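You operate a simulated robot arm through the tools that you are given. There is no shell and no other tool.

You are at the controls of a simulated two-armed robot. One attempt, no reset.

Task
Measure the block on the width gauge, add the one that makes 40 mm and prove the pair.
Fine: choose the second block by eye, the gauge proves it; draw the width slide back at the end; both blocks stay on the bed.
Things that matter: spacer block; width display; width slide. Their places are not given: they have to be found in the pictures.

Only the result counts: the job must be done as asked and must still hold three seconds after the hand-in. Knocking over, shifting, dropping, spilling or breaking anything else fails it.

Robot
Two 7-joint arms with four-finger grippers on one trunk that stands fixed in place. Base frame: the origin is at the foot of the trunk, x ahead of it, y to its left, z up; the work surface is at about z = 88.5. Readings come in cm, rad, newtons and seconds.
The left shoulder is at [4, 18.1, 122.9], the right one opposite. With the tool pointing down near the work surface each hand reaches from about 32 to 84 cm from the base axis, measured 20 degrees to its own side. Payload 3.67 kg a hand.
Tool frame (each hand has its own): the origin (TCP) lies between the finger pads and is the grasp point; the fingertips stand 2.8 cm ahead of it; z points along the fingers, y is the line along which they close. The gripper opens to 11.2 cm; its body begins 7.3 cm behind the TCP.
Orientation is that of the tool frame in the base frame, as a unit quaternion [x, y, z, w]. With the fingers straight down and closing along the base's y, the tool's x points along the base's -x, its y along +y and its z along -z.

Tools
- The arms move only by the tool jog_arm. It takes "left_moves", "right_moves" or both (then of equal length, played together; a hand with none holds still); each is text: rows parted by semicolons, each of 7 numbers parted by spaces: the shift along the base's x, y, z in units of 500 mm (1.0 is 500 mm), then the turn, a rotation vector about the base's x, y, z in units of 180 degrees (1.0 is 180 degrees), then the gripper command, from -1 (fully open) to 1 (shut), values between in proportion. In form: tx ty tz ax ay az grip; .... A call has 1 to 20 rows; each row is the pose to reach, as a shift and turn from the pose commanded when the call began. A call with a number of a shift or a turn outside -1 to 1 is refused whole. A row lasts 0.2 s, in which the tool goes at most 5 cm and 0.15 rad; a call with a longer step from one row to the next is refused whole, and so is a gripper value outside its range. A pose out of reach is approached as far as the arm can. The call stops where the force on the tool passes 90 N (or 10 N more than at its start, if that is more) or the arm is blocked; 0.2 s more then pass. The fingers move at their own pace (about 7.24 cm/s each) and stop on an object; they squeeze with about 26 N. The grip force told is the motor's: it shows also when the fingers shut on nothing. Time passes only in rows, and 0.2 s behind the last, so rows that repeat a pose let the fingers close. The reply holds the time, the measured pose of the TCP, the force on the tool along the base axes, the opening and the grip force, in the units named above and with some noise, with the torque about the TCP (base axes, N m) and any sound that the robot's microphone picked up.
- Cameras (640 x 400 px; columns grow to the right, rows downward): "scene" is now at [9.79, 4.28, 144.82]; the picture's right is [0.41, -0.91, 0.00], its down [-0.60, -0.27, -0.75] and it looks along [0.69, 0.31, -0.66] (base axes); focal length 366 px, centre (320, 200). "left" rides on the left gripper at [6, 1.8, -10.4] in its tool frame; the picture's right is [-0.29, 0.96, 0.00], its down [-0.80, -0.24, -0.55] and it looks along [-0.53, -0.16, 0.83] (tool axes); focal length 234 px, centre (320, 200). "right" rides on the right gripper at [6, -1.8, -10.4] in its tool frame; the picture's right is [0.29, 0.96, 0.00], its down [-0.80, 0.24, -0.55] and it looks along [-0.53, 0.16, 0.83] (tool axes); focal length 234 px, centre (320, 200).
- capture(camera): a new picture of that camera. No time passes.
- raise_lower(by): moves the trunk up (or, below 0, down) by that many cm; the arms and the scene camera ride with it, the base frame stays. It gives what a move gives, with no picture.
- pan_tilt(pan, tilt): turns the head with the scene camera to pan (to the left, within 1.501 rad either way) and tilt (down, from -0.506 to 1.204), counted from straight ahead of the robot. It gives what a move gives.
- probe_pixels(camera, pixels): for up to 12 pixels [column, row] of the newest picture of that camera ("zoom" is the newest enlarged one), the place [x, y, z] in the base frame of the surface seen there, good to about 0.2 cm, but the place of the scene camera against the robot may be out by one fixed shift of up to 1.2 cm in any direction. No time passes.
- enlarge(camera, box): a new picture of the part [left, top, right, bottom] of that camera's present view, enlarged. No time passes.
- finish_job(): hands the job in; it is judged then, once.

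Unless the task says otherwise, let go and move clear before handing in.

The tools are called after ">>>" as name(argument=value, ...) on one line, values as JSON. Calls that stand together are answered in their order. jog_arm: Moves the arms, as the interface text tells. Its arguments: {"type":"object","properties":{"left_moves":{"type":"string"},"right_moves":{"type":"string"}},"required":[]} The other tools are called the same way: raise_lower (by) moves the trunk up or down; pan_tilt (pan, tilt) turns the head that bears the scene camera; capture (camera) takes a picture; probe_pixels (camera, pixels) gives the place of the surface under pixels of a picture; enlarge (camera, box) takes an enlarged picture of a part of a camera's view; finish_job () hands the job in.

At the start:

```text
clock: 0.0
left_tcp_pos: [51.06, 48.41, 109.75]
left_tcp_rot: [0.0, 1.0, 0.0, 0.001]
left_wrist_force: [-0.1, 0.6, 1.0]
left_ft_torque: [0.02, 0.0, 0.0]
left_grip_width: 11.22
left_grip_force: 0.1
right_tcp_pos: [50.43, -4.56, 118.76]
right_tcp_rot: [0.0, 1.0, 0.001, 0.0]
right_wrist_force: [-0.2, 0.1, -1.3]
right_ft_torque: [0.01, 0.01, 0.0]
right_grip_width: 11.18
right_grip_force: 0.1
trunk travel left (down, up): [-35.0, 16.4]
head pan, tilt (commanded): [0.424, 0.719]
```

scene: 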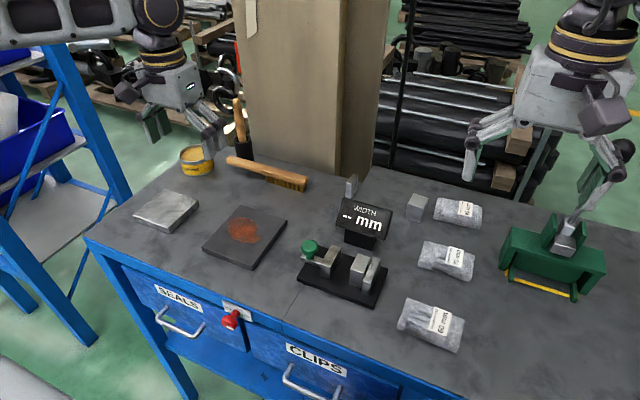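
right: 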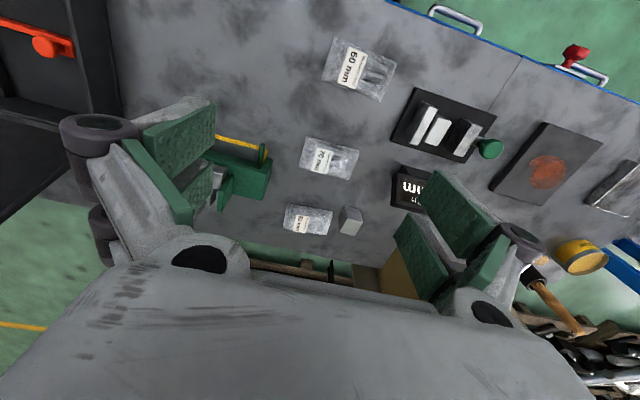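
left: 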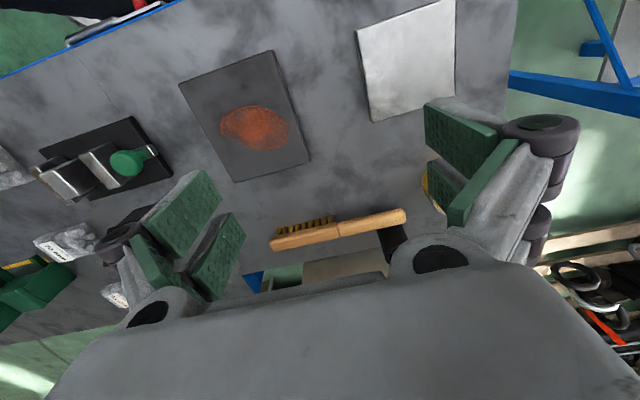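

The scene shows the width gauge near (345,272) with a green-knobbed slide at (310,250), the display at (363,217), small grey blocks at (352,187) and (417,207), and bags on the right. I'll enlarge these regions to see them in detail.

>>> enlarge(camera="scene", box=[280, 165, 440, 315])

>>> enlarge(camera="right", box=[270, 20, 530, 250])

```text
2.67 times, centred on (360, 240) of scene
```

zoom: 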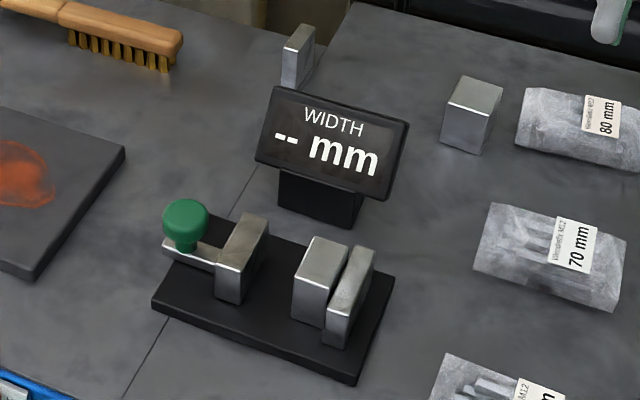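

```text
1.74 times, centred on (400, 135) of right
```

zoom: 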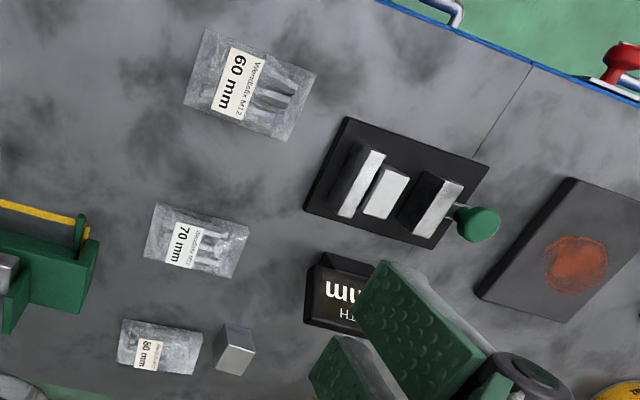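

The zoom shows the block beside the fixed jaw (320,280 zoom), the slide jaw with green knob (185,220), and two spare blocks at (298,55) and (472,112). I'll probe points on all of them from the scene camera.

>>> enlarge(camera="scene", box=[280, 165, 440, 315])

>>> probe_pixels(camera="zoom", pixels=[[185, 210], [240, 240], [322, 255], [355, 275], [205, 255], [275, 330], [375, 350], [298, 40], [475, 92], [465, 125], [330, 130], [200, 60]])

>>> probe_pixels(camera="scene", pixels=[[310, 245], [326, 255], [340, 257], [357, 265], [365, 270], [352, 180], [417, 203], [245, 235], [440, 320], [445, 260], [455, 210], [560, 250]])

```text
2.67 times, centred on (360, 240) of scene
```

zoom: 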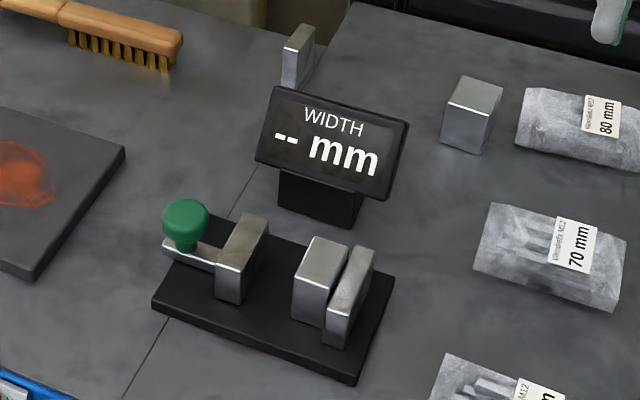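

```text
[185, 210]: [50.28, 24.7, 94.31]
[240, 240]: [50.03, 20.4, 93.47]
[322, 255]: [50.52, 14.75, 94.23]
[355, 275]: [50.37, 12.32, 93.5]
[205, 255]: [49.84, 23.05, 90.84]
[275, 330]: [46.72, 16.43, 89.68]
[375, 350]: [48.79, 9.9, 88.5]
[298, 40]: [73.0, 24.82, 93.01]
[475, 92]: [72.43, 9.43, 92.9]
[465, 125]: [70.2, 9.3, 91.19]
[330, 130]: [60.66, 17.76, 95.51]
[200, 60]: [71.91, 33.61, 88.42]
```

```text
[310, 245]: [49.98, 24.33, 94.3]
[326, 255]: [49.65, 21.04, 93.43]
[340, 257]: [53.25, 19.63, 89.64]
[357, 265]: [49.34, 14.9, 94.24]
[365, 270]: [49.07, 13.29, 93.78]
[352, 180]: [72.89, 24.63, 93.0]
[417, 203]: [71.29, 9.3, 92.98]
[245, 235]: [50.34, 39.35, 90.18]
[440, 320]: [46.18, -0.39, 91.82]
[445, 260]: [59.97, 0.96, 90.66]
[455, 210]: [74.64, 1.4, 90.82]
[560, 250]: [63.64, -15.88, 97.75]
```

The gauge base is at about z 89.6, and the slide runs roughly along y. I'll probe the same parts from the wrist cameras, which carry no fixed shift.

>>> enlarge(camera="right", box=[380, 70, 520, 210])

>>> probe_pixels(camera="right", pixels=[[489, 147], [465, 133], [438, 131], [422, 122], [350, 213], [348, 222], [418, 85], [495, 110], [395, 142], [468, 162], [360, 65], [330, 157]])

>>> enlarge(camera="left", box=[20, 90, 200, 230])

>>> probe_pixels(camera="left", pixels=[[130, 162], [105, 165], [100, 175], [65, 180], [50, 178], [135, 118], [172, 182], [40, 160], [75, 205], [150, 152]])

```text
2.86 times, centred on (450, 140) of right
```

zoom: 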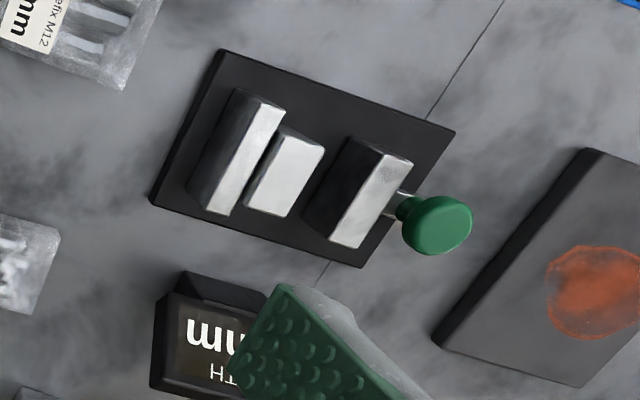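

```text
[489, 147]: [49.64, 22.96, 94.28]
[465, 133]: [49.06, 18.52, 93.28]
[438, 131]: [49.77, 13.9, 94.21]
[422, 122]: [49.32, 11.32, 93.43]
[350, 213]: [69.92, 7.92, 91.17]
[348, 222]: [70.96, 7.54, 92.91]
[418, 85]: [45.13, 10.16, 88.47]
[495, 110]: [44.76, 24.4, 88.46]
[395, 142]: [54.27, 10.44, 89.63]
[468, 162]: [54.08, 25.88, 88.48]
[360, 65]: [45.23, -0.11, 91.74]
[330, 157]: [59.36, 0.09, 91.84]
```

```text
2.86 times, centred on (110, 160) of left
```

zoom: 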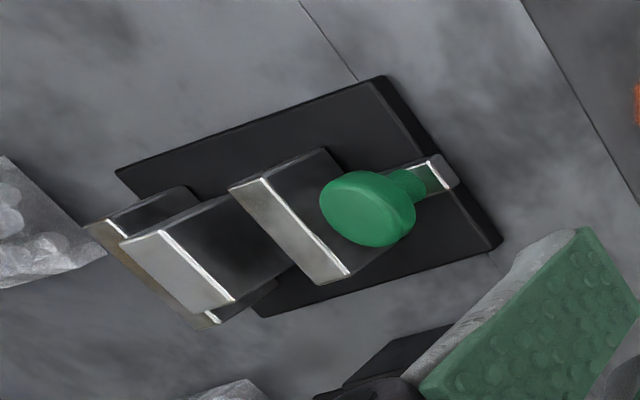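

```text
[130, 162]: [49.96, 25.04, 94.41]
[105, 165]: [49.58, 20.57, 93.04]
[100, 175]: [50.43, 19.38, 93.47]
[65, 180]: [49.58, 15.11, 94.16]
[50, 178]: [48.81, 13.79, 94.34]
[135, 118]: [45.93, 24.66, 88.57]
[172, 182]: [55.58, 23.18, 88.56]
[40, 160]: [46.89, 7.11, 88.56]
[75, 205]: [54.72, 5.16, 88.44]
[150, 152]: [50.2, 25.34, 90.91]
```

Wrist probes put the gauge base at about x 45–54, y 8–25, with the block top at z 94.2 and the knob near (50, 24). Next I'll zoom on the rest of the bench for other blocks.

>>> enlarge(camera="scene", box=[480, 190, 640, 310])

>>> enlarge(camera="scene", box=[330, 160, 490, 260])

>>> enlarge(camera="scene", box=[110, 120, 330, 280])

```text
3.33 times, centred on (560, 250) of scene
```

zoom: 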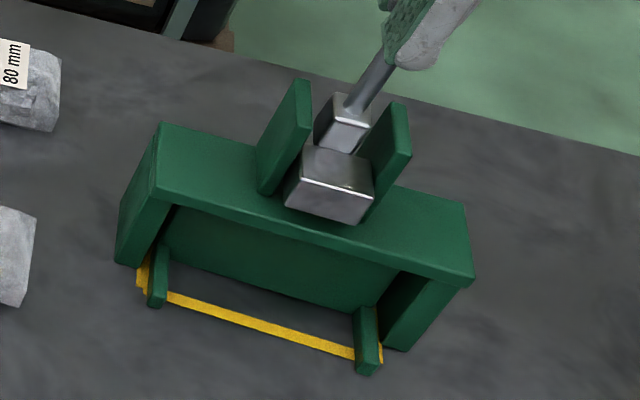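

```text
4.00 times, centred on (410, 210) of scene
```

zoom: 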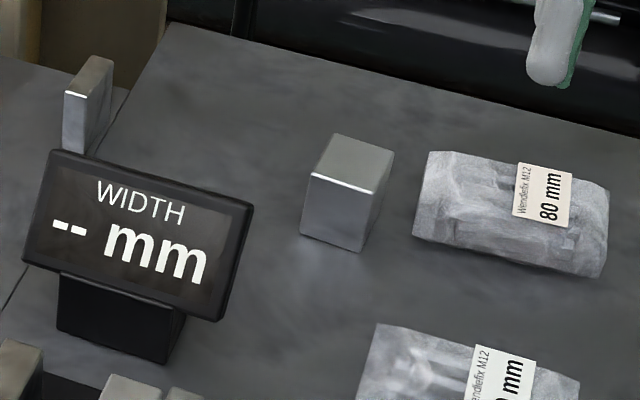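

```text
2.50 times, centred on (220, 200) of scene
```

zoom: 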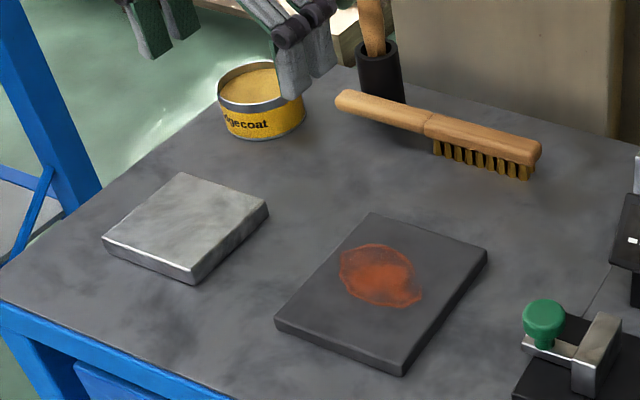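

Only two loose spares are visible: a thin one behind the display (zoom 88,100) and a wider one (zoom 347,190). I'll zoom tightly on each block to judge the widths.

>>> enlarge(camera="scene", box=[330, 240, 394, 300])

>>> enlarge(camera="scene", box=[390, 180, 450, 230])

>>> enlarge(camera="scene", box=[325, 165, 385, 215])

```text
6.67 times, centred on (362, 270) of scene
```

zoom: 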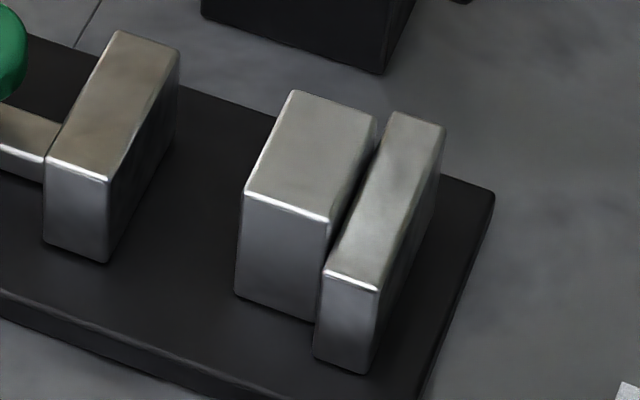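

```text
8.00 times, centred on (420, 205) of scene
```

zoom: 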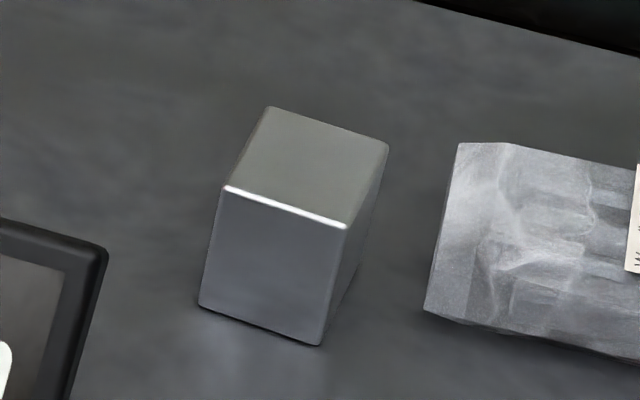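

```text
8.00 times, centred on (355, 190) of scene
```

zoom: 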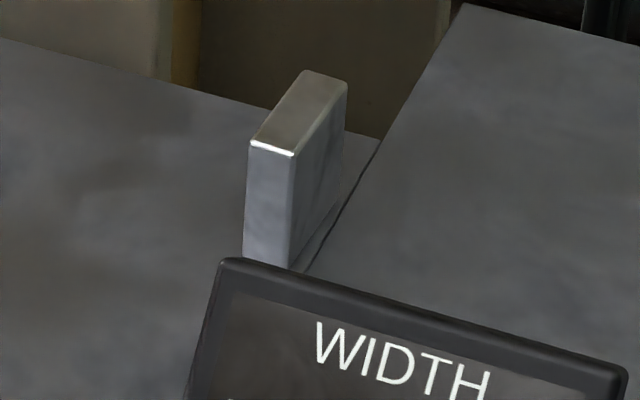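

From pixel geometry the gauge block is about 25 mm wide, the thin spare about 15 mm and the wide spare about 34 mm, so the thin one looks right. The scene camera appears shifted by about (+0.6, +1.0). I'll probe the finger pads and the bench's rear surroundings next.

>>> probe_pixels(camera="left", pixels=[[440, 110], [490, 140], [460, 180], [432, 185], [450, 215], [490, 150], [215, 180], [160, 230], [140, 245], [235, 220], [200, 290], [220, 205]])

>>> probe_pixels(camera="scene", pixels=[[300, 150], [355, 160], [335, 100], [250, 150], [270, 168], [385, 165], [240, 140], [362, 185], [375, 240], [420, 175], [200, 155], [290, 180]])

>>> enlarge(camera="scene", box=[230, 130, 430, 260])

```text
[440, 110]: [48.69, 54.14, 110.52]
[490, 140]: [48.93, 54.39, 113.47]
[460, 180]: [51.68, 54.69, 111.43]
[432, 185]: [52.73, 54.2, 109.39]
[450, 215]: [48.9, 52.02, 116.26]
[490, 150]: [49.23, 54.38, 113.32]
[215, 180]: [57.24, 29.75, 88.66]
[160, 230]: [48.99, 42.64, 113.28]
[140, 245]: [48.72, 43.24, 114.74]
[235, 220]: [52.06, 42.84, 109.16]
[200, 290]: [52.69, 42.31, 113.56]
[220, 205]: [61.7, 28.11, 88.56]
```

```text
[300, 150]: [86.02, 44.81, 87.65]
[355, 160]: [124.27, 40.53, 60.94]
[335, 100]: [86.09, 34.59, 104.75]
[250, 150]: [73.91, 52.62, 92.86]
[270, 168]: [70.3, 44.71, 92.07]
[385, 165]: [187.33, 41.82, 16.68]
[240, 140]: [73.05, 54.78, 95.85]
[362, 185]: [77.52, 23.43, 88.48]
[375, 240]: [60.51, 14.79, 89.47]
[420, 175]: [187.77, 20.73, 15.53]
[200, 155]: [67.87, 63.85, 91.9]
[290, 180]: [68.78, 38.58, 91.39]
```

```text
3.08 times, centred on (330, 195) of scene
```

zoom: 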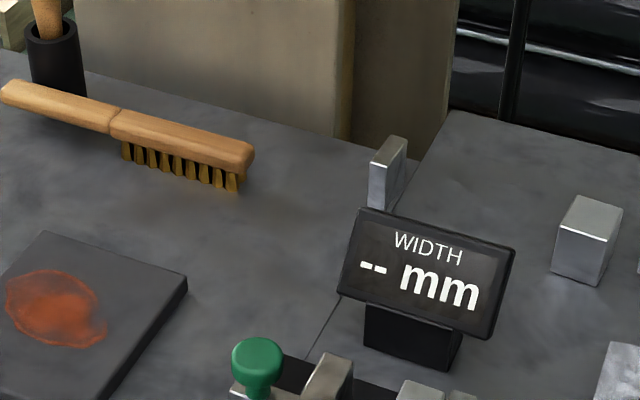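

The pillar face is at x≈86, clear of the thin block near (73, 24). I need the finger shape, so I'll enlarge the left wrist view on its fingers.

>>> enlarge(camera="left", box=[400, 80, 600, 260])

>>> enlarge(camera="scene", box=[460, 60, 640, 250])

>>> enlarge(camera="scene", box=[90, 40, 260, 180])

```text
2.22 times, centred on (500, 170) of left
```

zoom: 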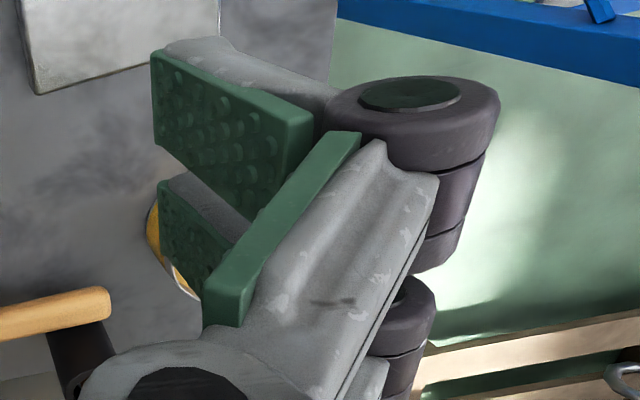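

```text
2.11 times, centred on (550, 155) of scene
```

zoom: 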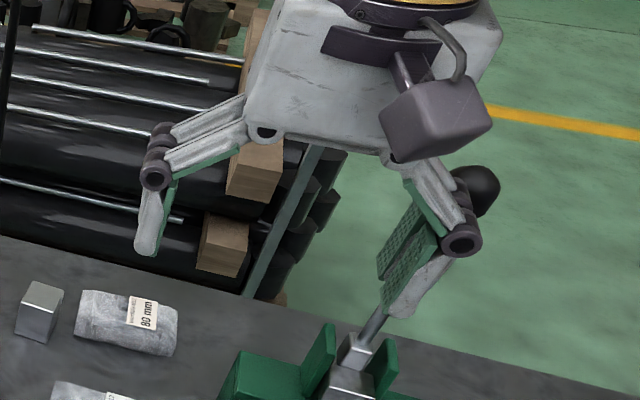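

```text
2.86 times, centred on (175, 110) of scene
```

zoom: 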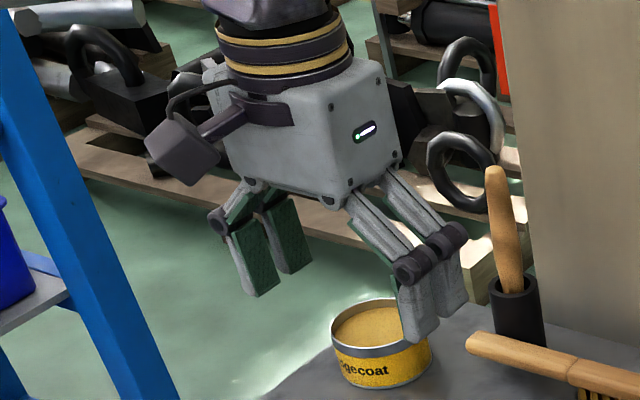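

The pads are about 5 cm wide per side, and the green knob is about 3 cm across with its centre near true (49.6, 23.7). I'll turn the left hand −90° about z so it closes along x, and bring it high above the knob.

>>> jog_arm(left_moves="-0.002727 -0.0449 -0.0123 0 0 -0.045455 -1; -0.005455 -0.0898 -0.0245 0 0 -0.090909 -1; -0.008182 -0.1347 -0.0368 0 0 -0.136364 -1; -0.010909 -0.1796 -0.0491 0 0 -0.181818 -1; -0.013636 -0.2245 -0.0614 0 0 -0.227273 -1; -0.016364 -0.2695 -0.0736 0 0 -0.272727 -1; -0.019091 -0.3144 -0.0859 0 0 -0.318182 -1; -0.021818 -0.3593 -0.0982 0 0 -0.363636 -1; -0.024545 -0.4042 -0.1105 0 0 -0.409091 -1; -0.027273 -0.4491 -0.1227 0 0 -0.454545 -1; -0.03 -0.494 -0.135 0 0 -0.5 -1; -0.03 -0.494 -0.135 0 0 -0.5 -1")

```text
clock: 2.6
left_tcp_pos: [49.49, 23.78, 102.84]
left_tcp_rot: [0.708, 0.706, 0.0, 0.0]
left_wrist_force: [-0.3, -0.3, -0.1]
left_ft_torque: [-0.03, 0.02, 0.03]
left_grip_width: 11.18
left_grip_force: 0.0
right_tcp_pos: [50.46, -4.53, 118.69]
right_tcp_rot: [-0.001, 1.0, 0.001, 0.0]
right_wrist_force: [-0.7, 0.0, -0.1]
right_ft_torque: [-0.01, 0.01, 0.01]
right_grip_width: 11.21
right_grip_force: 0.1
trunk travel left (down, up): [-35.0, 16.4]
head pan, tilt (commanded): [0.424, 0.719]
```

The left hand reached (49.5, 23.8, 102.8) with the turn made. I'll take the left and scene pictures to locate the knob under the hand.

>>> capture(camera="left")

>>> capture(camera="scene")

>>> capture(camera="right")

```text
taken
```

left: 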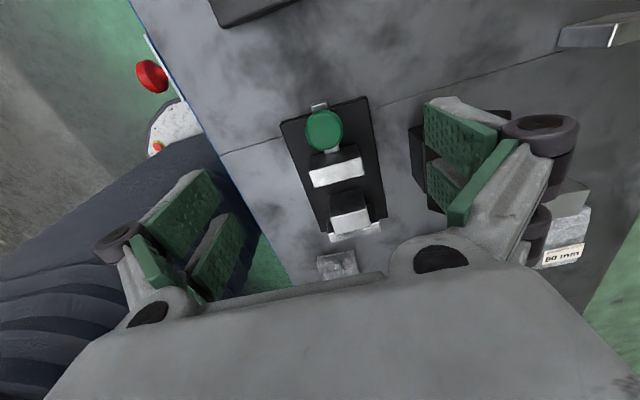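

```text
taken
```

scene: 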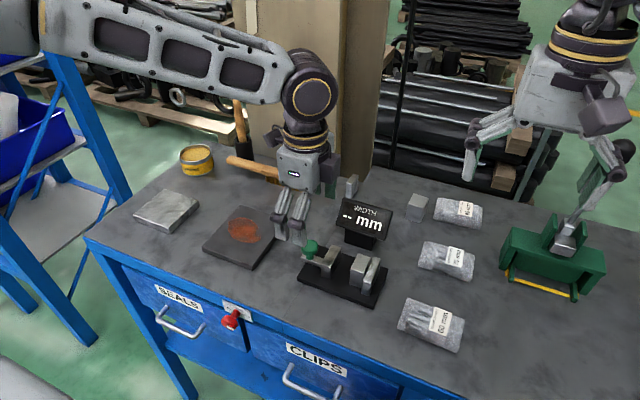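

```text
taken
```

right: 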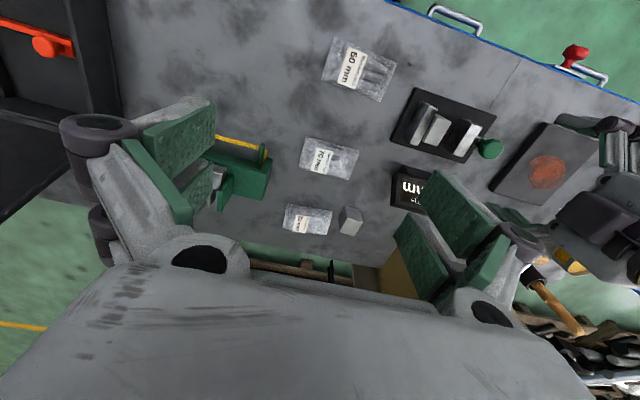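

The knob is at (324,131) in the left picture, with the slide jaw, block and fixed jaw in line below it. I'll enlarge that part and probe it.

>>> enlarge(camera="left", box=[260, 80, 420, 270])

>>> probe_pixels(camera="left", pixels=[[324, 130], [309, 131], [340, 131], [324, 115], [324, 148], [319, 107], [335, 172], [351, 220], [355, 236], [281, 122], [366, 97], [318, 103]])

```text
2.11 times, centred on (340, 175) of left
```

zoom: 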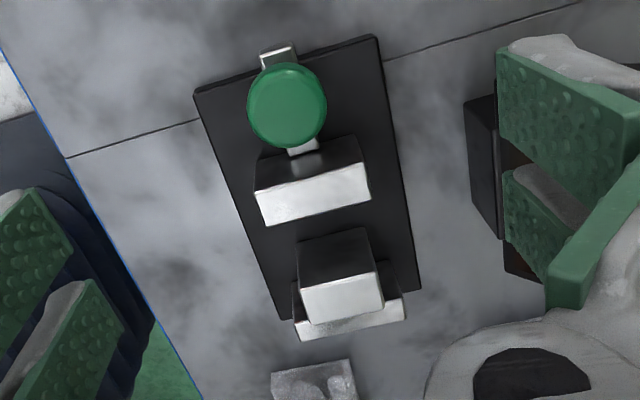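

```text
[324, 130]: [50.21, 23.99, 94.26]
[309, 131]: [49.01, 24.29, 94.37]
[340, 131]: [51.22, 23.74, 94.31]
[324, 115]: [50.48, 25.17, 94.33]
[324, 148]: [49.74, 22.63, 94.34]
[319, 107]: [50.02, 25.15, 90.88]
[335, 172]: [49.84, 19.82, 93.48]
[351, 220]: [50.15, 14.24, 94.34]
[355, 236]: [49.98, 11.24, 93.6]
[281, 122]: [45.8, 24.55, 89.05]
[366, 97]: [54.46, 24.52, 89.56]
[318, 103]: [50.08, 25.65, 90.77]
```

The knob top is centred at about (50.1, 24.0, 94.3) with a 1.5 cm radius, and the slide jaw's back face is at y≈20.5. I'll half-close the gripper, centre over the knob and come down partway.

>>> jog_arm(left_moves="0.0108 0.0078 0 0 0 0 -0.07; 0.0108 0.0078 0 0 0 0 -0.07; 0.0108 0.0078 -0.03 0 0 0 -0.07; 0.0108 0.0078 -0.06 0 0 0 -0.07; 0.0108 0.0078 -0.09 0 0 0 -0.07; 0.0108 0.0078 -0.09 0 0 0 -0.07")

>>> capture(camera="left")

>>> enlarge(camera="scene", box=[240, 170, 420, 310])

```text
clock: 4.0
left_tcp_pos: [50.14, 24.15, 98.44]
left_tcp_rot: [0.707, 0.707, -0.001, 0.0]
left_wrist_force: [0.4, -0.5, 0.1]
left_ft_torque: [0.04, 0.01, 0.0]
left_grip_width: 6.01
left_grip_force: 0.1
right_tcp_pos: [50.43, -4.56, 118.72]
right_tcp_rot: [0.0, 1.0, 0.0, 0.0]
right_wrist_force: [-0.3, -0.6, -0.3]
right_ft_torque: [0.01, 0.01, -0.03]
right_grip_width: 11.21
right_grip_force: 0.0
trunk travel left (down, up): [-35.0, 16.4]
head pan, tilt (commanded): [0.424, 0.719]
```

```text
taken
```

left: 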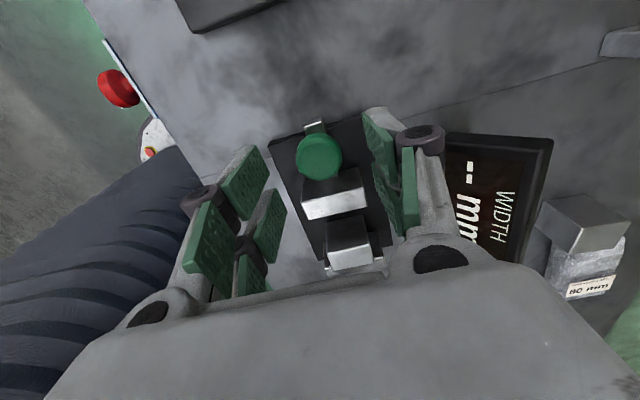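

```text
2.86 times, centred on (330, 240) of scene
```

zoom: 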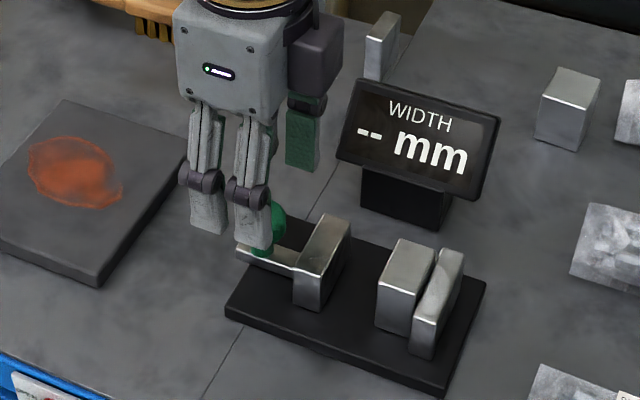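

The fingers straddle the knob cleanly and clear the jaw. I'll go down to TCP z≈94 and close gently on the knob.

>>> jog_arm(left_moves="0 0 -0.03 0 0 0 -0.07; 0 0 -0.06 0 0 0 -0.07; 0 0 -0.088 0 0 0 -0.07; 0 0 -0.088 0 0 0 -0.07")

>>> capture(camera="left")

>>> enlarge(camera="scene", box=[240, 170, 420, 310])

```text
clock: 5.0
left_tcp_pos: [50.21, 24.01, 93.96]
left_tcp_rot: [0.707, 0.707, 0.0, 0.0]
left_wrist_force: [-0.1, 0.1, -0.8]
left_ft_torque: [0.04, 0.01, -0.01]
left_grip_width: 5.99
left_grip_force: 0.1
right_tcp_pos: [50.52, -4.63, 118.66]
right_tcp_rot: [0.0, 1.0, 0.001, 0.0]
right_wrist_force: [-0.2, -0.6, 0.8]
right_ft_torque: [-0.01, -0.02, 0.0]
right_grip_width: 11.18
right_grip_force: 0.0
trunk travel left (down, up): [-35.0, 16.4]
head pan, tilt (commanded): [0.424, 0.719]
```

```text
taken
```

left: 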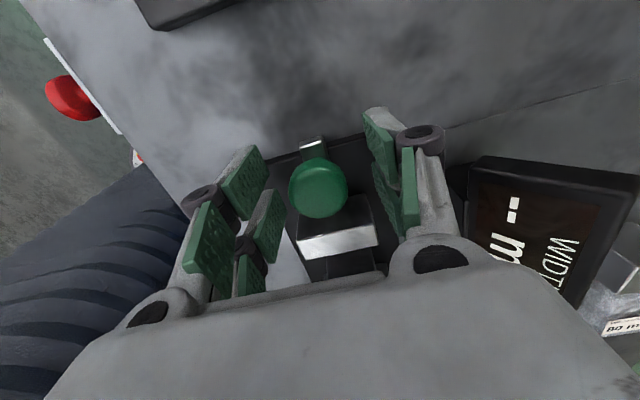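

```text
2.86 times, centred on (330, 240) of scene
```

zoom: 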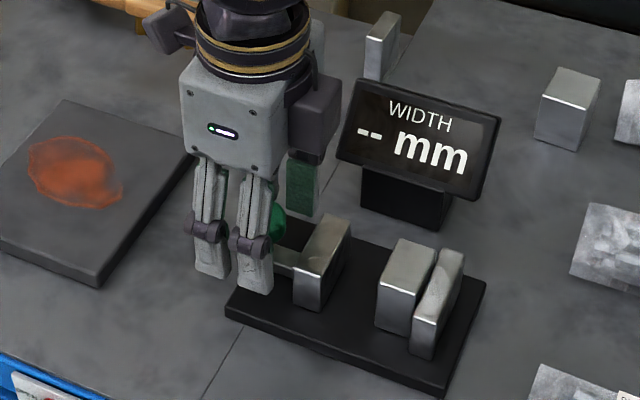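

The fingers are around the knob and nothing touches. Before sliding, I'll check the display's height and extent against the hand body.

>>> probe_pixels(camera="scene", pixels=[[345, 199], [392, 212], [337, 224], [383, 238], [365, 205], [347, 208], [325, 215], [325, 195]])

>>> probe_pixels(camera="left", pixels=[[480, 165], [635, 185], [475, 205], [560, 300], [515, 200], [320, 170], [338, 250]])

```text
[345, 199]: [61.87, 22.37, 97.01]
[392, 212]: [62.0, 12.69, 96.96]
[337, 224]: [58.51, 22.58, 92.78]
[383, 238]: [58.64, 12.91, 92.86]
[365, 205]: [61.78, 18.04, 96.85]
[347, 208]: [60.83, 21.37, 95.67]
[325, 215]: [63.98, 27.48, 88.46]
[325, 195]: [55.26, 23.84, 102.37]
```

```text
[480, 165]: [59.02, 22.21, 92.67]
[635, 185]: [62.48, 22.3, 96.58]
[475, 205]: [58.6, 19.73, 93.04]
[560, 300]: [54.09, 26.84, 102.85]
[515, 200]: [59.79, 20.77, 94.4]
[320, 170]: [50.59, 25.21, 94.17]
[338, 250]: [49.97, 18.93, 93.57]
```

The display top is at z≈97 and its front at x≈58.5, well below and clear of the hand body. I'll close on the knob now.

>>> jog_arm(left_moves="0 0 0 0 0 0 0.3; 0 0 0 0 0 0 0.6; 0 0 0 0 0 0 1; 0 0 0 0 0 0 1; 0 0 0 0 0 0 1")

>>> capture(camera="left")

```text
clock: 6.2
left_tcp_pos: [50.04, 24.08, 94.1]
left_tcp_rot: [0.707, 0.707, -0.001, -0.002]
left_wrist_force: [-12.5, -3.8, -9.4]
left_ft_torque: [-0.11, 0.03, -0.11]
left_grip_width: 2.91
left_grip_force: 44.9
right_tcp_pos: [50.39, -4.62, 118.73]
right_tcp_rot: [0.001, 1.0, 0.001, 0.001]
right_wrist_force: [0.8, 0.6, 1.0]
right_ft_torque: [0.0, -0.03, 0.01]
right_grip_width: 11.19
right_grip_force: 0.1
trunk travel left (down, up): [-35.0, 16.4]
head pan, tilt (commanded): [0.424, 0.719]
```

```text
taken
```

left: 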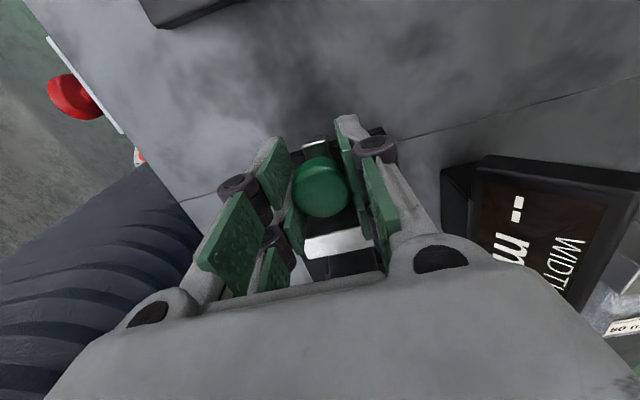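

The gripper holds the knob at 2.91 cm, but there's a −12.5 N side force in x, so I'm slightly off centre. I'll ease the hand a little in −x and down, then check again.

>>> jog_arm(left_moves="-0.002 0 0 0 0 0 1; -0.002 0 0 0 0 0 1")

```text
clock: 6.8
left_tcp_pos: [50.0, 24.07, 93.99]
left_tcp_rot: [0.707, 0.707, -0.001, -0.001]
left_wrist_force: [-10.7, -5.5, -16.2]
left_ft_torque: [0.09, -0.05, 0.02]
left_grip_width: 2.91
left_grip_force: 45.5
right_tcp_pos: [50.43, -4.6, 118.73]
right_tcp_rot: [0.002, 1.0, 0.0, 0.001]
right_wrist_force: [-0.4, 0.0, -0.5]
right_ft_torque: [0.02, 0.03, 0.0]
right_grip_width: 11.2
right_grip_force: 0.2
trunk travel left (down, up): [-35.0, 16.4]
head pan, tilt (commanded): [0.424, 0.719]
```

There's still about −11 N in x and −16 N in z, which I don't want to hold on the gauge. I'll relax the command in those directions before sliding.

>>> jog_arm(left_moves="-0.004 -0.001 -0.002 0 0 0 1; -0.004 -0.001 -0.002 0 0 0 1")

```text
clock: 7.4
left_tcp_pos: [50.08, 24.09, 94.05]
left_tcp_rot: [0.707, 0.707, 0.001, 0.001]
left_wrist_force: [-3.7, -1.4, -9.0]
left_ft_torque: [0.49, 0.01, 0.12]
left_grip_width: 2.93
left_grip_force: 44.8
right_tcp_pos: [50.5, -4.65, 118.76]
right_tcp_rot: [0.0, 1.0, 0.0, 0.0]
right_wrist_force: [-0.5, 0.5, -0.3]
right_ft_torque: [-0.01, 0.03, 0.01]
right_grip_width: 11.17
right_grip_force: 0.1
trunk travel left (down, up): [-35.0, 16.4]
head pan, tilt (commanded): [0.424, 0.719]
```

The side forces have dropped to a few newtons. I'll slide the knob about 1 cm in −y and watch the force.

>>> jog_arm(left_moves="0 -0.005 -0.001 0 0 0 1; -0.001 -0.01 -0.001 0 0 0 1; -0.001 -0.015 -0.001 0 0 0 1; -0.001 -0.02 -0.001 0 0 0 1; -0.001 -0.02 -0.001 0 0 0 1")

>>> enlarge(camera="scene", box=[240, 170, 420, 310])

```text
clock: 8.6
left_tcp_pos: [49.98, 22.99, 94.06]
left_tcp_rot: [0.706, 0.708, 0.0, 0.002]
left_wrist_force: [11.1, -0.3, 7.3]
left_ft_torque: [-0.1, -0.09, 0.13]
left_grip_width: 2.91
left_grip_force: 44.8
right_tcp_pos: [50.64, -4.63, 118.77]
right_tcp_rot: [0.001, 1.0, 0.0, -0.001]
right_wrist_force: [0.2, 0.0, 0.7]
right_ft_torque: [0.01, 0.03, -0.01]
right_grip_width: 11.21
right_grip_force: 0.0
trunk travel left (down, up): [-35.0, 16.4]
head pan, tilt (commanded): [0.424, 0.719]
```

```text
2.86 times, centred on (330, 240) of scene
```

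zoom: 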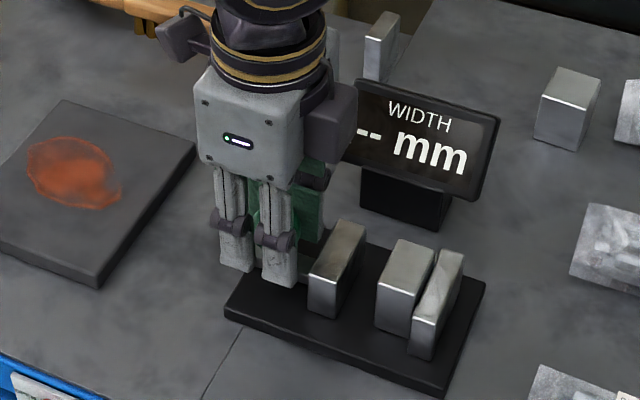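

The slide moved 1 cm freely and the base hasn't shifted. I'll slide another 1.8 cm, trimming x and z to relax the side load.

>>> jog_arm(left_moves="0.002 -0.005 0.001 0 0 0 1; 0.002 -0.012 0.001 0 0 0 1; 0.002 -0.02 0.001 0 0 0 1; 0.002 -0.028 0.001 0 0 0 1; 0.002 -0.036 0.001 0 0 0 1; 0.002 -0.036 0.001 0 0 0 1")

>>> enlarge(camera="scene", box=[240, 170, 420, 310])

```text
clock: 10.0
left_tcp_pos: [50.02, 21.38, 94.05]
left_tcp_rot: [0.707, 0.707, 0.0, 0.0]
left_wrist_force: [11.4, 0.1, 15.7]
left_ft_torque: [0.01, -0.04, 0.1]
left_grip_width: 2.89
left_grip_force: 45.2
right_tcp_pos: [50.55, -4.66, 118.77]
right_tcp_rot: [0.001, 1.0, 0.001, 0.0]
right_wrist_force: [-0.5, 0.1, -0.1]
right_ft_torque: [0.03, 0.0, 0.03]
right_grip_width: 11.2
right_grip_force: 0.1
trunk travel left (down, up): [-35.0, 16.4]
head pan, tilt (commanded): [0.424, 0.719]
```

```text
2.86 times, centred on (330, 240) of scene
```

zoom: 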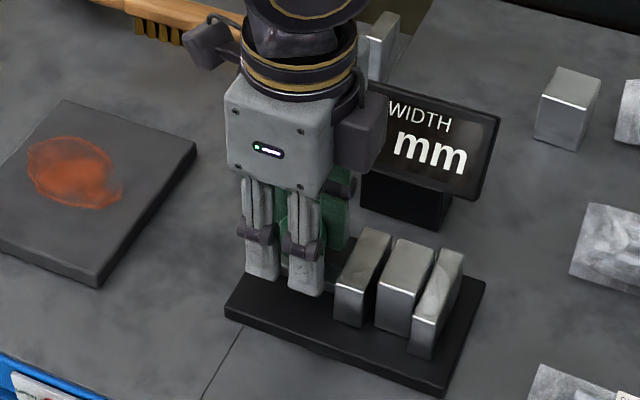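

The gap to the block is now only about half a centimetre, and the hand's box passes above the display (z≈102 against 97). I'll close in small steps, trimming z and x again.

>>> jog_arm(left_moves="0.001 -0.003 0.0015 0 0 0 1; 0.001 -0.006 0.0015 0 0 0 1; 0.001 -0.009 0.0015 0 0 0 1; 0.001 -0.009 0.0015 0 0 0 1")

>>> enlarge(camera="scene", box=[240, 170, 420, 310])

```text
clock: 11.0
left_tcp_pos: [49.98, 20.76, 94.01]
left_tcp_rot: [0.707, 0.707, -0.001, 0.0]
left_wrist_force: [10.0, 0.5, 11.0]
left_ft_torque: [-0.05, -0.1, 0.07]
left_grip_width: 2.9
left_grip_force: 44.7
right_tcp_pos: [50.54, -4.51, 118.77]
right_tcp_rot: [0.0, 1.0, 0.0, 0.0]
right_wrist_force: [0.7, -0.2, -0.2]
right_ft_torque: [-0.04, 0.0, 0.0]
right_grip_width: 11.21
right_grip_force: 0.0
trunk travel left (down, up): [-35.0, 16.4]
head pan, tilt (commanded): [0.424, 0.719]
```

```text
2.86 times, centred on (330, 240) of scene
```

zoom: 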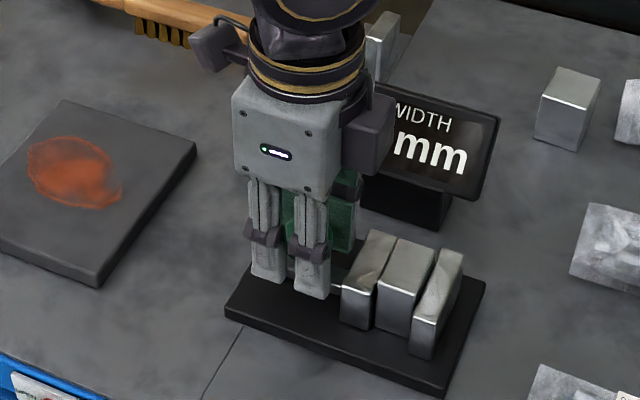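

The y force is still near zero, so contact hasn't been made. I'll creep on in 1 mm steps.

>>> jog_arm(left_moves="0.001 -0.002 0.001 0 0 0 1; 0.001 -0.004 0.001 0 0 0 1; 0.001 -0.006 0.001 0 0 0 1; 0.001 -0.006 0.001 0 0 0 1")

>>> enlarge(camera="scene", box=[300, 180, 420, 300])

>>> capture(camera="left")

```text
clock: 12.0
left_tcp_pos: [50.02, 20.52, 93.92]
left_tcp_rot: [0.707, 0.707, -0.001, -0.001]
left_wrist_force: [6.1, 2.3, 2.9]
left_ft_torque: [0.05, -0.08, 0.04]
left_grip_width: 2.91
left_grip_force: 45.1
right_tcp_pos: [50.54, -4.53, 118.75]
right_tcp_rot: [0.0, 1.0, 0.0, 0.0]
right_wrist_force: [-0.2, 0.1, -0.5]
right_ft_torque: [-0.03, 0.04, -0.02]
right_grip_width: 11.22
right_grip_force: 0.0
trunk travel left (down, up): [-35.0, 16.4]
head pan, tilt (commanded): [0.424, 0.719]
```

```text
3.33 times, centred on (360, 240) of scene
```

zoom: 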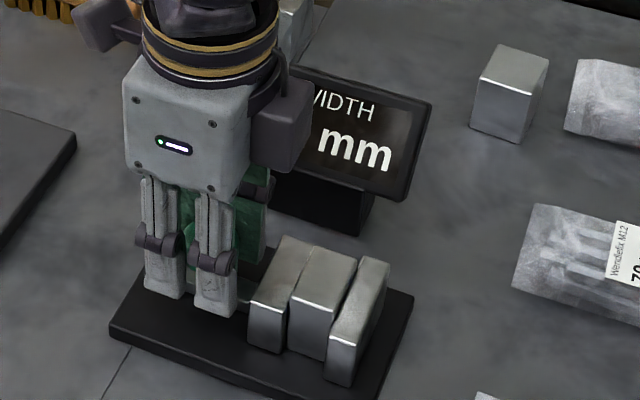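

```text
taken
```

left: 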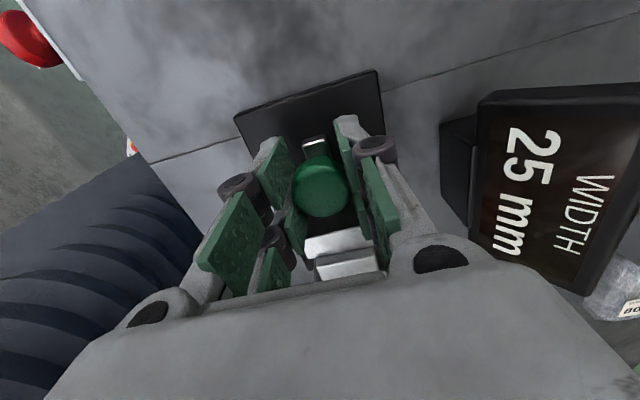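

The left picture's display now reads "25 mm" at (540,170), so the second block has to be 15 mm: the thin one. I'll press a little more and hold to make sure the reading is stable.

>>> jog_arm(left_moves="0 -0.002 0 0 0 0 1; 0 -0.003 0 0 0 0 1; 0 -0.003 0 0 0 0 1; 0 -0.003 0 0 0 0 1; 0 -0.003 0 0 0 0 1; 0 -0.003 0 0 0 0 1")

>>> capture(camera="left")

>>> enlarge(camera="left", box=[430, 70, 640, 310])

```text
clock: 13.4
left_tcp_pos: [50.0, 20.47, 93.97]
left_tcp_rot: [0.707, 0.707, 0.0, 0.0]
left_wrist_force: [2.7, 12.2, -2.9]
left_ft_torque: [0.18, -0.06, 0.01]
left_grip_width: 2.9
left_grip_force: 45.2
right_tcp_pos: [50.53, -4.37, 118.66]
right_tcp_rot: [0.0, 1.0, -0.001, 0.001]
right_wrist_force: [-1.0, -0.3, -0.5]
right_ft_torque: [-0.02, -0.01, -0.01]
right_grip_width: 11.2
right_grip_force: 0.1
trunk travel left (down, up): [-35.0, 16.4]
head pan, tilt (commanded): [0.424, 0.719]
```

```text
taken
```

left: 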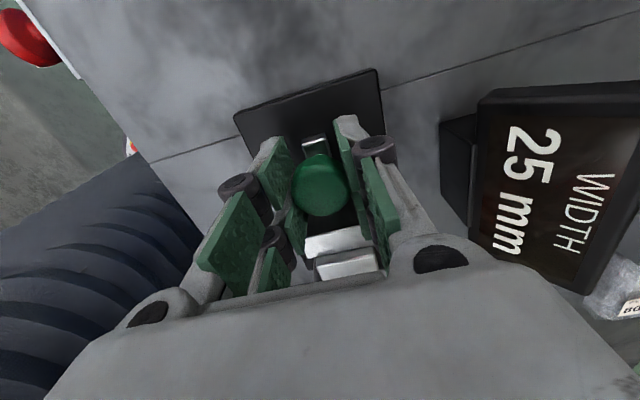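

```text
1.67 times, centred on (535, 190) of left
```

zoom: 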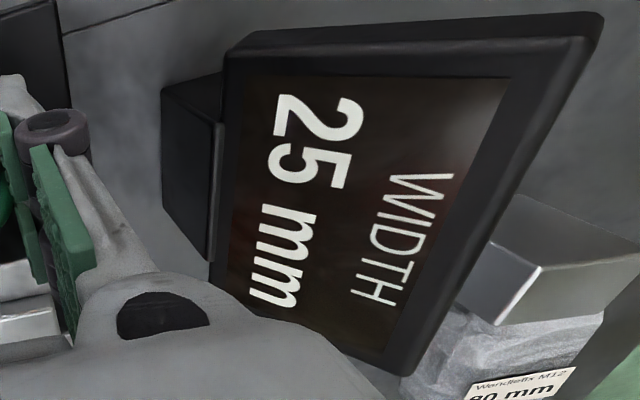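

The reading holds at 25 mm with a 12 N push. Now I'll draw the slide back to its start place at knob y≈24.1.

>>> jog_arm(left_moves="0 0.005 0 0 0 0 1; 0 0.015 0 0 0 0 1; 0 0.025 0 0 0 0 1; 0 0.035 0 0 0 0 1; 0 0.045 0 0 0 0 1; 0 0.055 0 0 0 0 1; 0 0.065 0 0 0 0 1; 0 0.073 0 0 0 0 1; 0 0.076 0 0 0 0 1; 0 0.076 0 0 0 0 1")

>>> enlarge(camera="scene", box=[240, 170, 420, 310])

```text
clock: 15.6
left_tcp_pos: [49.95, 23.97, 93.98]
left_tcp_rot: [0.708, 0.706, -0.002, -0.001]
left_wrist_force: [-5.5, -13.7, -22.3]
left_ft_torque: [-0.37, -0.06, -0.13]
left_grip_width: 2.84
left_grip_force: 44.6
right_tcp_pos: [50.55, -4.65, 118.63]
right_tcp_rot: [0.001, 1.0, 0.0, -0.001]
right_wrist_force: [-0.1, -1.5, 0.4]
right_ft_torque: [0.0, 0.0, 0.0]
right_grip_width: 11.22
right_grip_force: 0.0
trunk travel left (down, up): [-35.0, 16.4]
head pan, tilt (commanded): [0.424, 0.719]
```

```text
2.86 times, centred on (330, 240) of scene
```

zoom: 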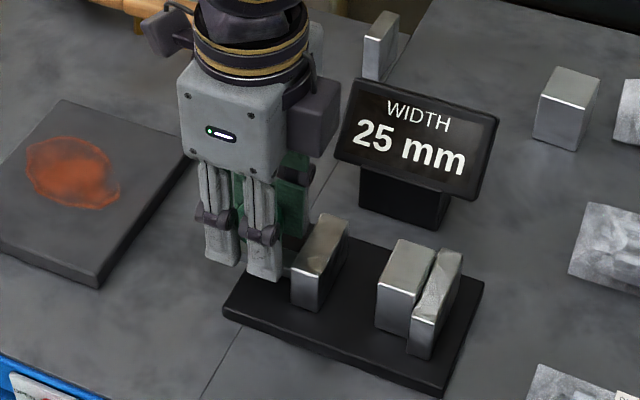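

The display latches "25 mm" and the slide is back against its stop, where I feel −13.7 N in y. I'll relax that push, and probe the finger's outer surface to learn its thickness.

>>> jog_arm(left_moves="0 -0.002 -0.002 0 0 0 1; 0 -0.003 -0.003 0 0 0 1; 0 -0.003 -0.003 0 0 0 1")

>>> enlarge(camera="scene", box=[290, 220, 350, 280])

>>> probe_pixels(camera="zoom", pixels=[[150, 200], [160, 260], [170, 310], [290, 220], [300, 280], [310, 340], [165, 290], [305, 320]])

```text
clock: 16.4
left_tcp_pos: [49.94, 23.92, 93.98]
left_tcp_rot: [0.707, 0.707, 0.0, 0.0]
left_wrist_force: [-6.6, -6.0, -4.2]
left_ft_torque: [-0.09, 0.19, -0.02]
left_grip_width: 2.85
left_grip_force: 44.8
right_tcp_pos: [50.33, -4.6, 118.72]
right_tcp_rot: [-0.001, 1.0, 0.0, 0.0]
right_wrist_force: [-0.7, -0.9, -0.1]
right_ft_torque: [0.0, 0.0, -0.01]
right_grip_width: 11.21
right_grip_force: 0.0
trunk travel left (down, up): [-35.0, 16.4]
head pan, tilt (commanded): [0.424, 0.719]
```

```text
6.67 times, centred on (320, 250) of scene
```

zoom: 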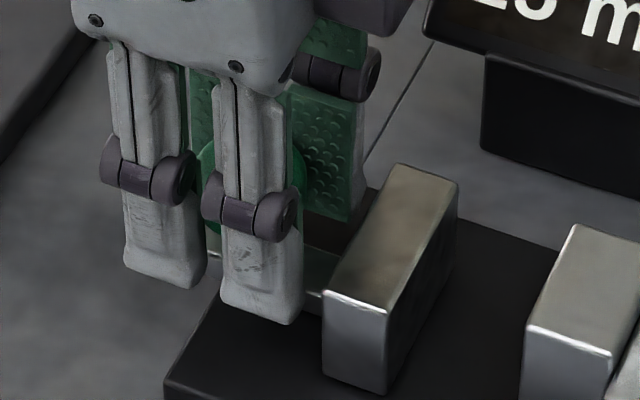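

```text
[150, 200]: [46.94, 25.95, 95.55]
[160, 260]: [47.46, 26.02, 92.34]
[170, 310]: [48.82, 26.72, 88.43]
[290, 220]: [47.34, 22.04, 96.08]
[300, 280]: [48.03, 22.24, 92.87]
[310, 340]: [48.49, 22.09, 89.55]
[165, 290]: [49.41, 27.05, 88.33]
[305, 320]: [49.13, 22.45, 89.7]
```

The fingers are about 1.2 cm thick at the tip, so they can't flank a 15 mm block inside the 35 mm gap. I'll put the block in from the front and push it home, so first I release the knob and rise.

>>> jog_arm(left_moves="0 0 0 0 0 0 0.4; 0 0 0 0 0 0 0.1; 0 0 0 0 0 0 -0.07; 0 0 0 0 0 0 -0.07; 0 0 0.03 0 0 0 -0.07; 0 0 0.08 0 0 0 -0.07; 0 0 0.14 0 0 0 -0.07; 0 0 0.2 0 0 0 -0.07; 0 0 0.2 0 0 0 -0.07")

>>> capture(camera="scene")

>>> capture(camera="left")

```text
clock: 18.4
left_tcp_pos: [49.81, 23.91, 104.03]
left_tcp_rot: [0.707, 0.708, -0.001, 0.0]
left_wrist_force: [-0.2, 0.3, 0.2]
left_ft_torque: [-0.01, 0.03, 0.01]
left_grip_width: 6.03
left_grip_force: 0.0
right_tcp_pos: [50.57, -4.46, 118.69]
right_tcp_rot: [0.001, 1.0, 0.0, 0.001]
right_wrist_force: [-0.1, 0.4, 0.5]
right_ft_torque: [-0.02, 0.0, 0.01]
right_grip_width: 11.21
right_grip_force: 0.0
trunk travel left (down, up): [-35.0, 16.4]
head pan, tilt (commanded): [0.424, 0.719]
```

```text
taken
```

scene: 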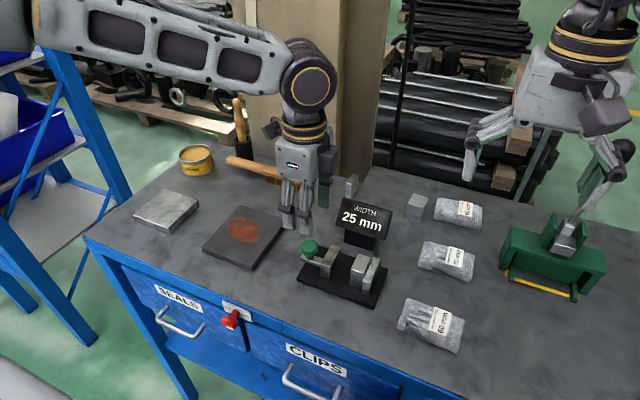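

```text
taken
```

left: 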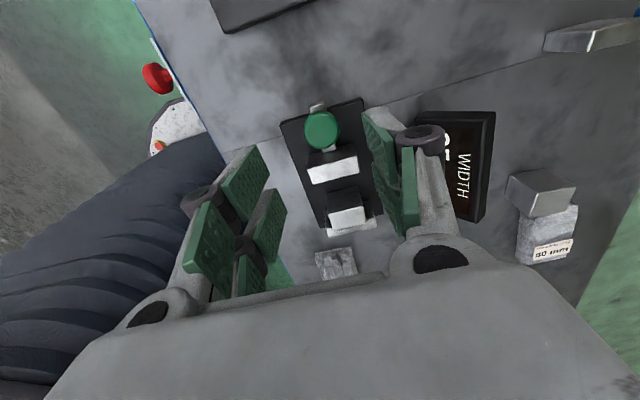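

The slide is back and the display still shows 25 mm; the thin block is at (590,37) in the left view. I'll turn the hand back to close along y and carry it towards the thin block at safe height.

>>> jog_arm(left_moves="0.0291 0.001 0.02 0 0 0.045455 -0.07; 0.0582 0.002 0.02 0 0 0.090909 -0.07; 0.0873 0.003 0.02 0 0 0.136364 -0.07; 0.1164 0.004 0.02 0 0 0.181818 -0.07; 0.1455 0.005 0.02 0 0 0.227273 -0.07; 0.1745 0.006 0.02 0 0 0.272727 -0.07; 0.2036 0.007 0.02 0 0 0.318182 -0.07; 0.2327 0.008 0.02 0 0 0.363636 -0.07; 0.2618 0.009 0.02 0 0 0.409091 -0.07; 0.2909 0.01 0.02 0 0 0.454545 -0.07; 0.32 0.011 0.02 0 0 0.5 -0.07; 0.32 0.011 0.02 0 0 0.5 -0.07")

>>> capture(camera="left")

>>> capture(camera="scene")

```text
clock: 21.0
left_tcp_pos: [65.93, 24.51, 104.92]
left_tcp_rot: [-0.001, 1.0, 0.0, 0.001]
left_wrist_force: [-0.2, -0.2, -0.3]
left_ft_torque: [0.02, 0.02, 0.03]
left_grip_width: 5.97
left_grip_force: 0.2
right_tcp_pos: [50.55, -4.55, 118.76]
right_tcp_rot: [0.0, 1.0, 0.0, -0.001]
right_wrist_force: [0.5, 1.2, 0.2]
right_ft_torque: [0.01, -0.02, -0.01]
right_grip_width: 11.2
right_grip_force: 0.0
trunk travel left (down, up): [-35.0, 16.4]
head pan, tilt (commanded): [0.424, 0.719]
```

```text
taken
```

left: 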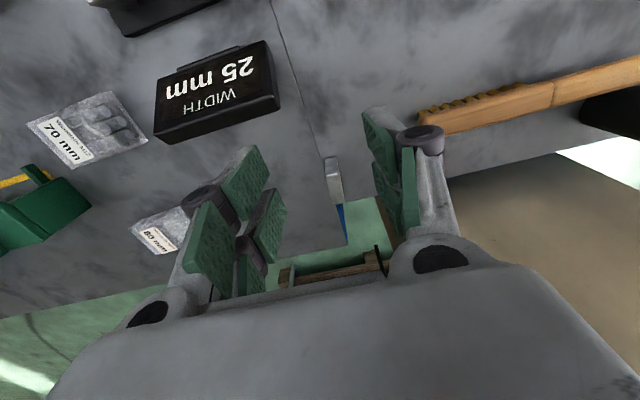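

```text
taken
```

scene: 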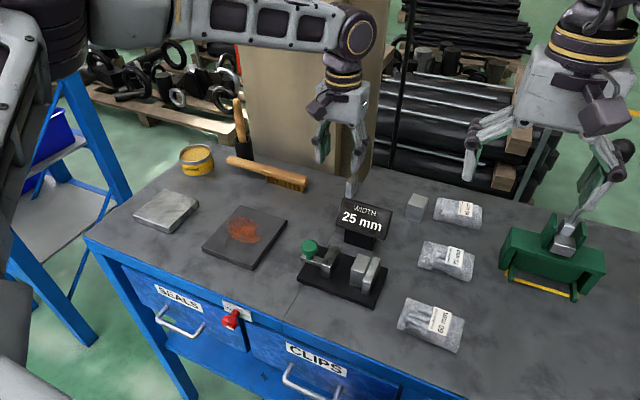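

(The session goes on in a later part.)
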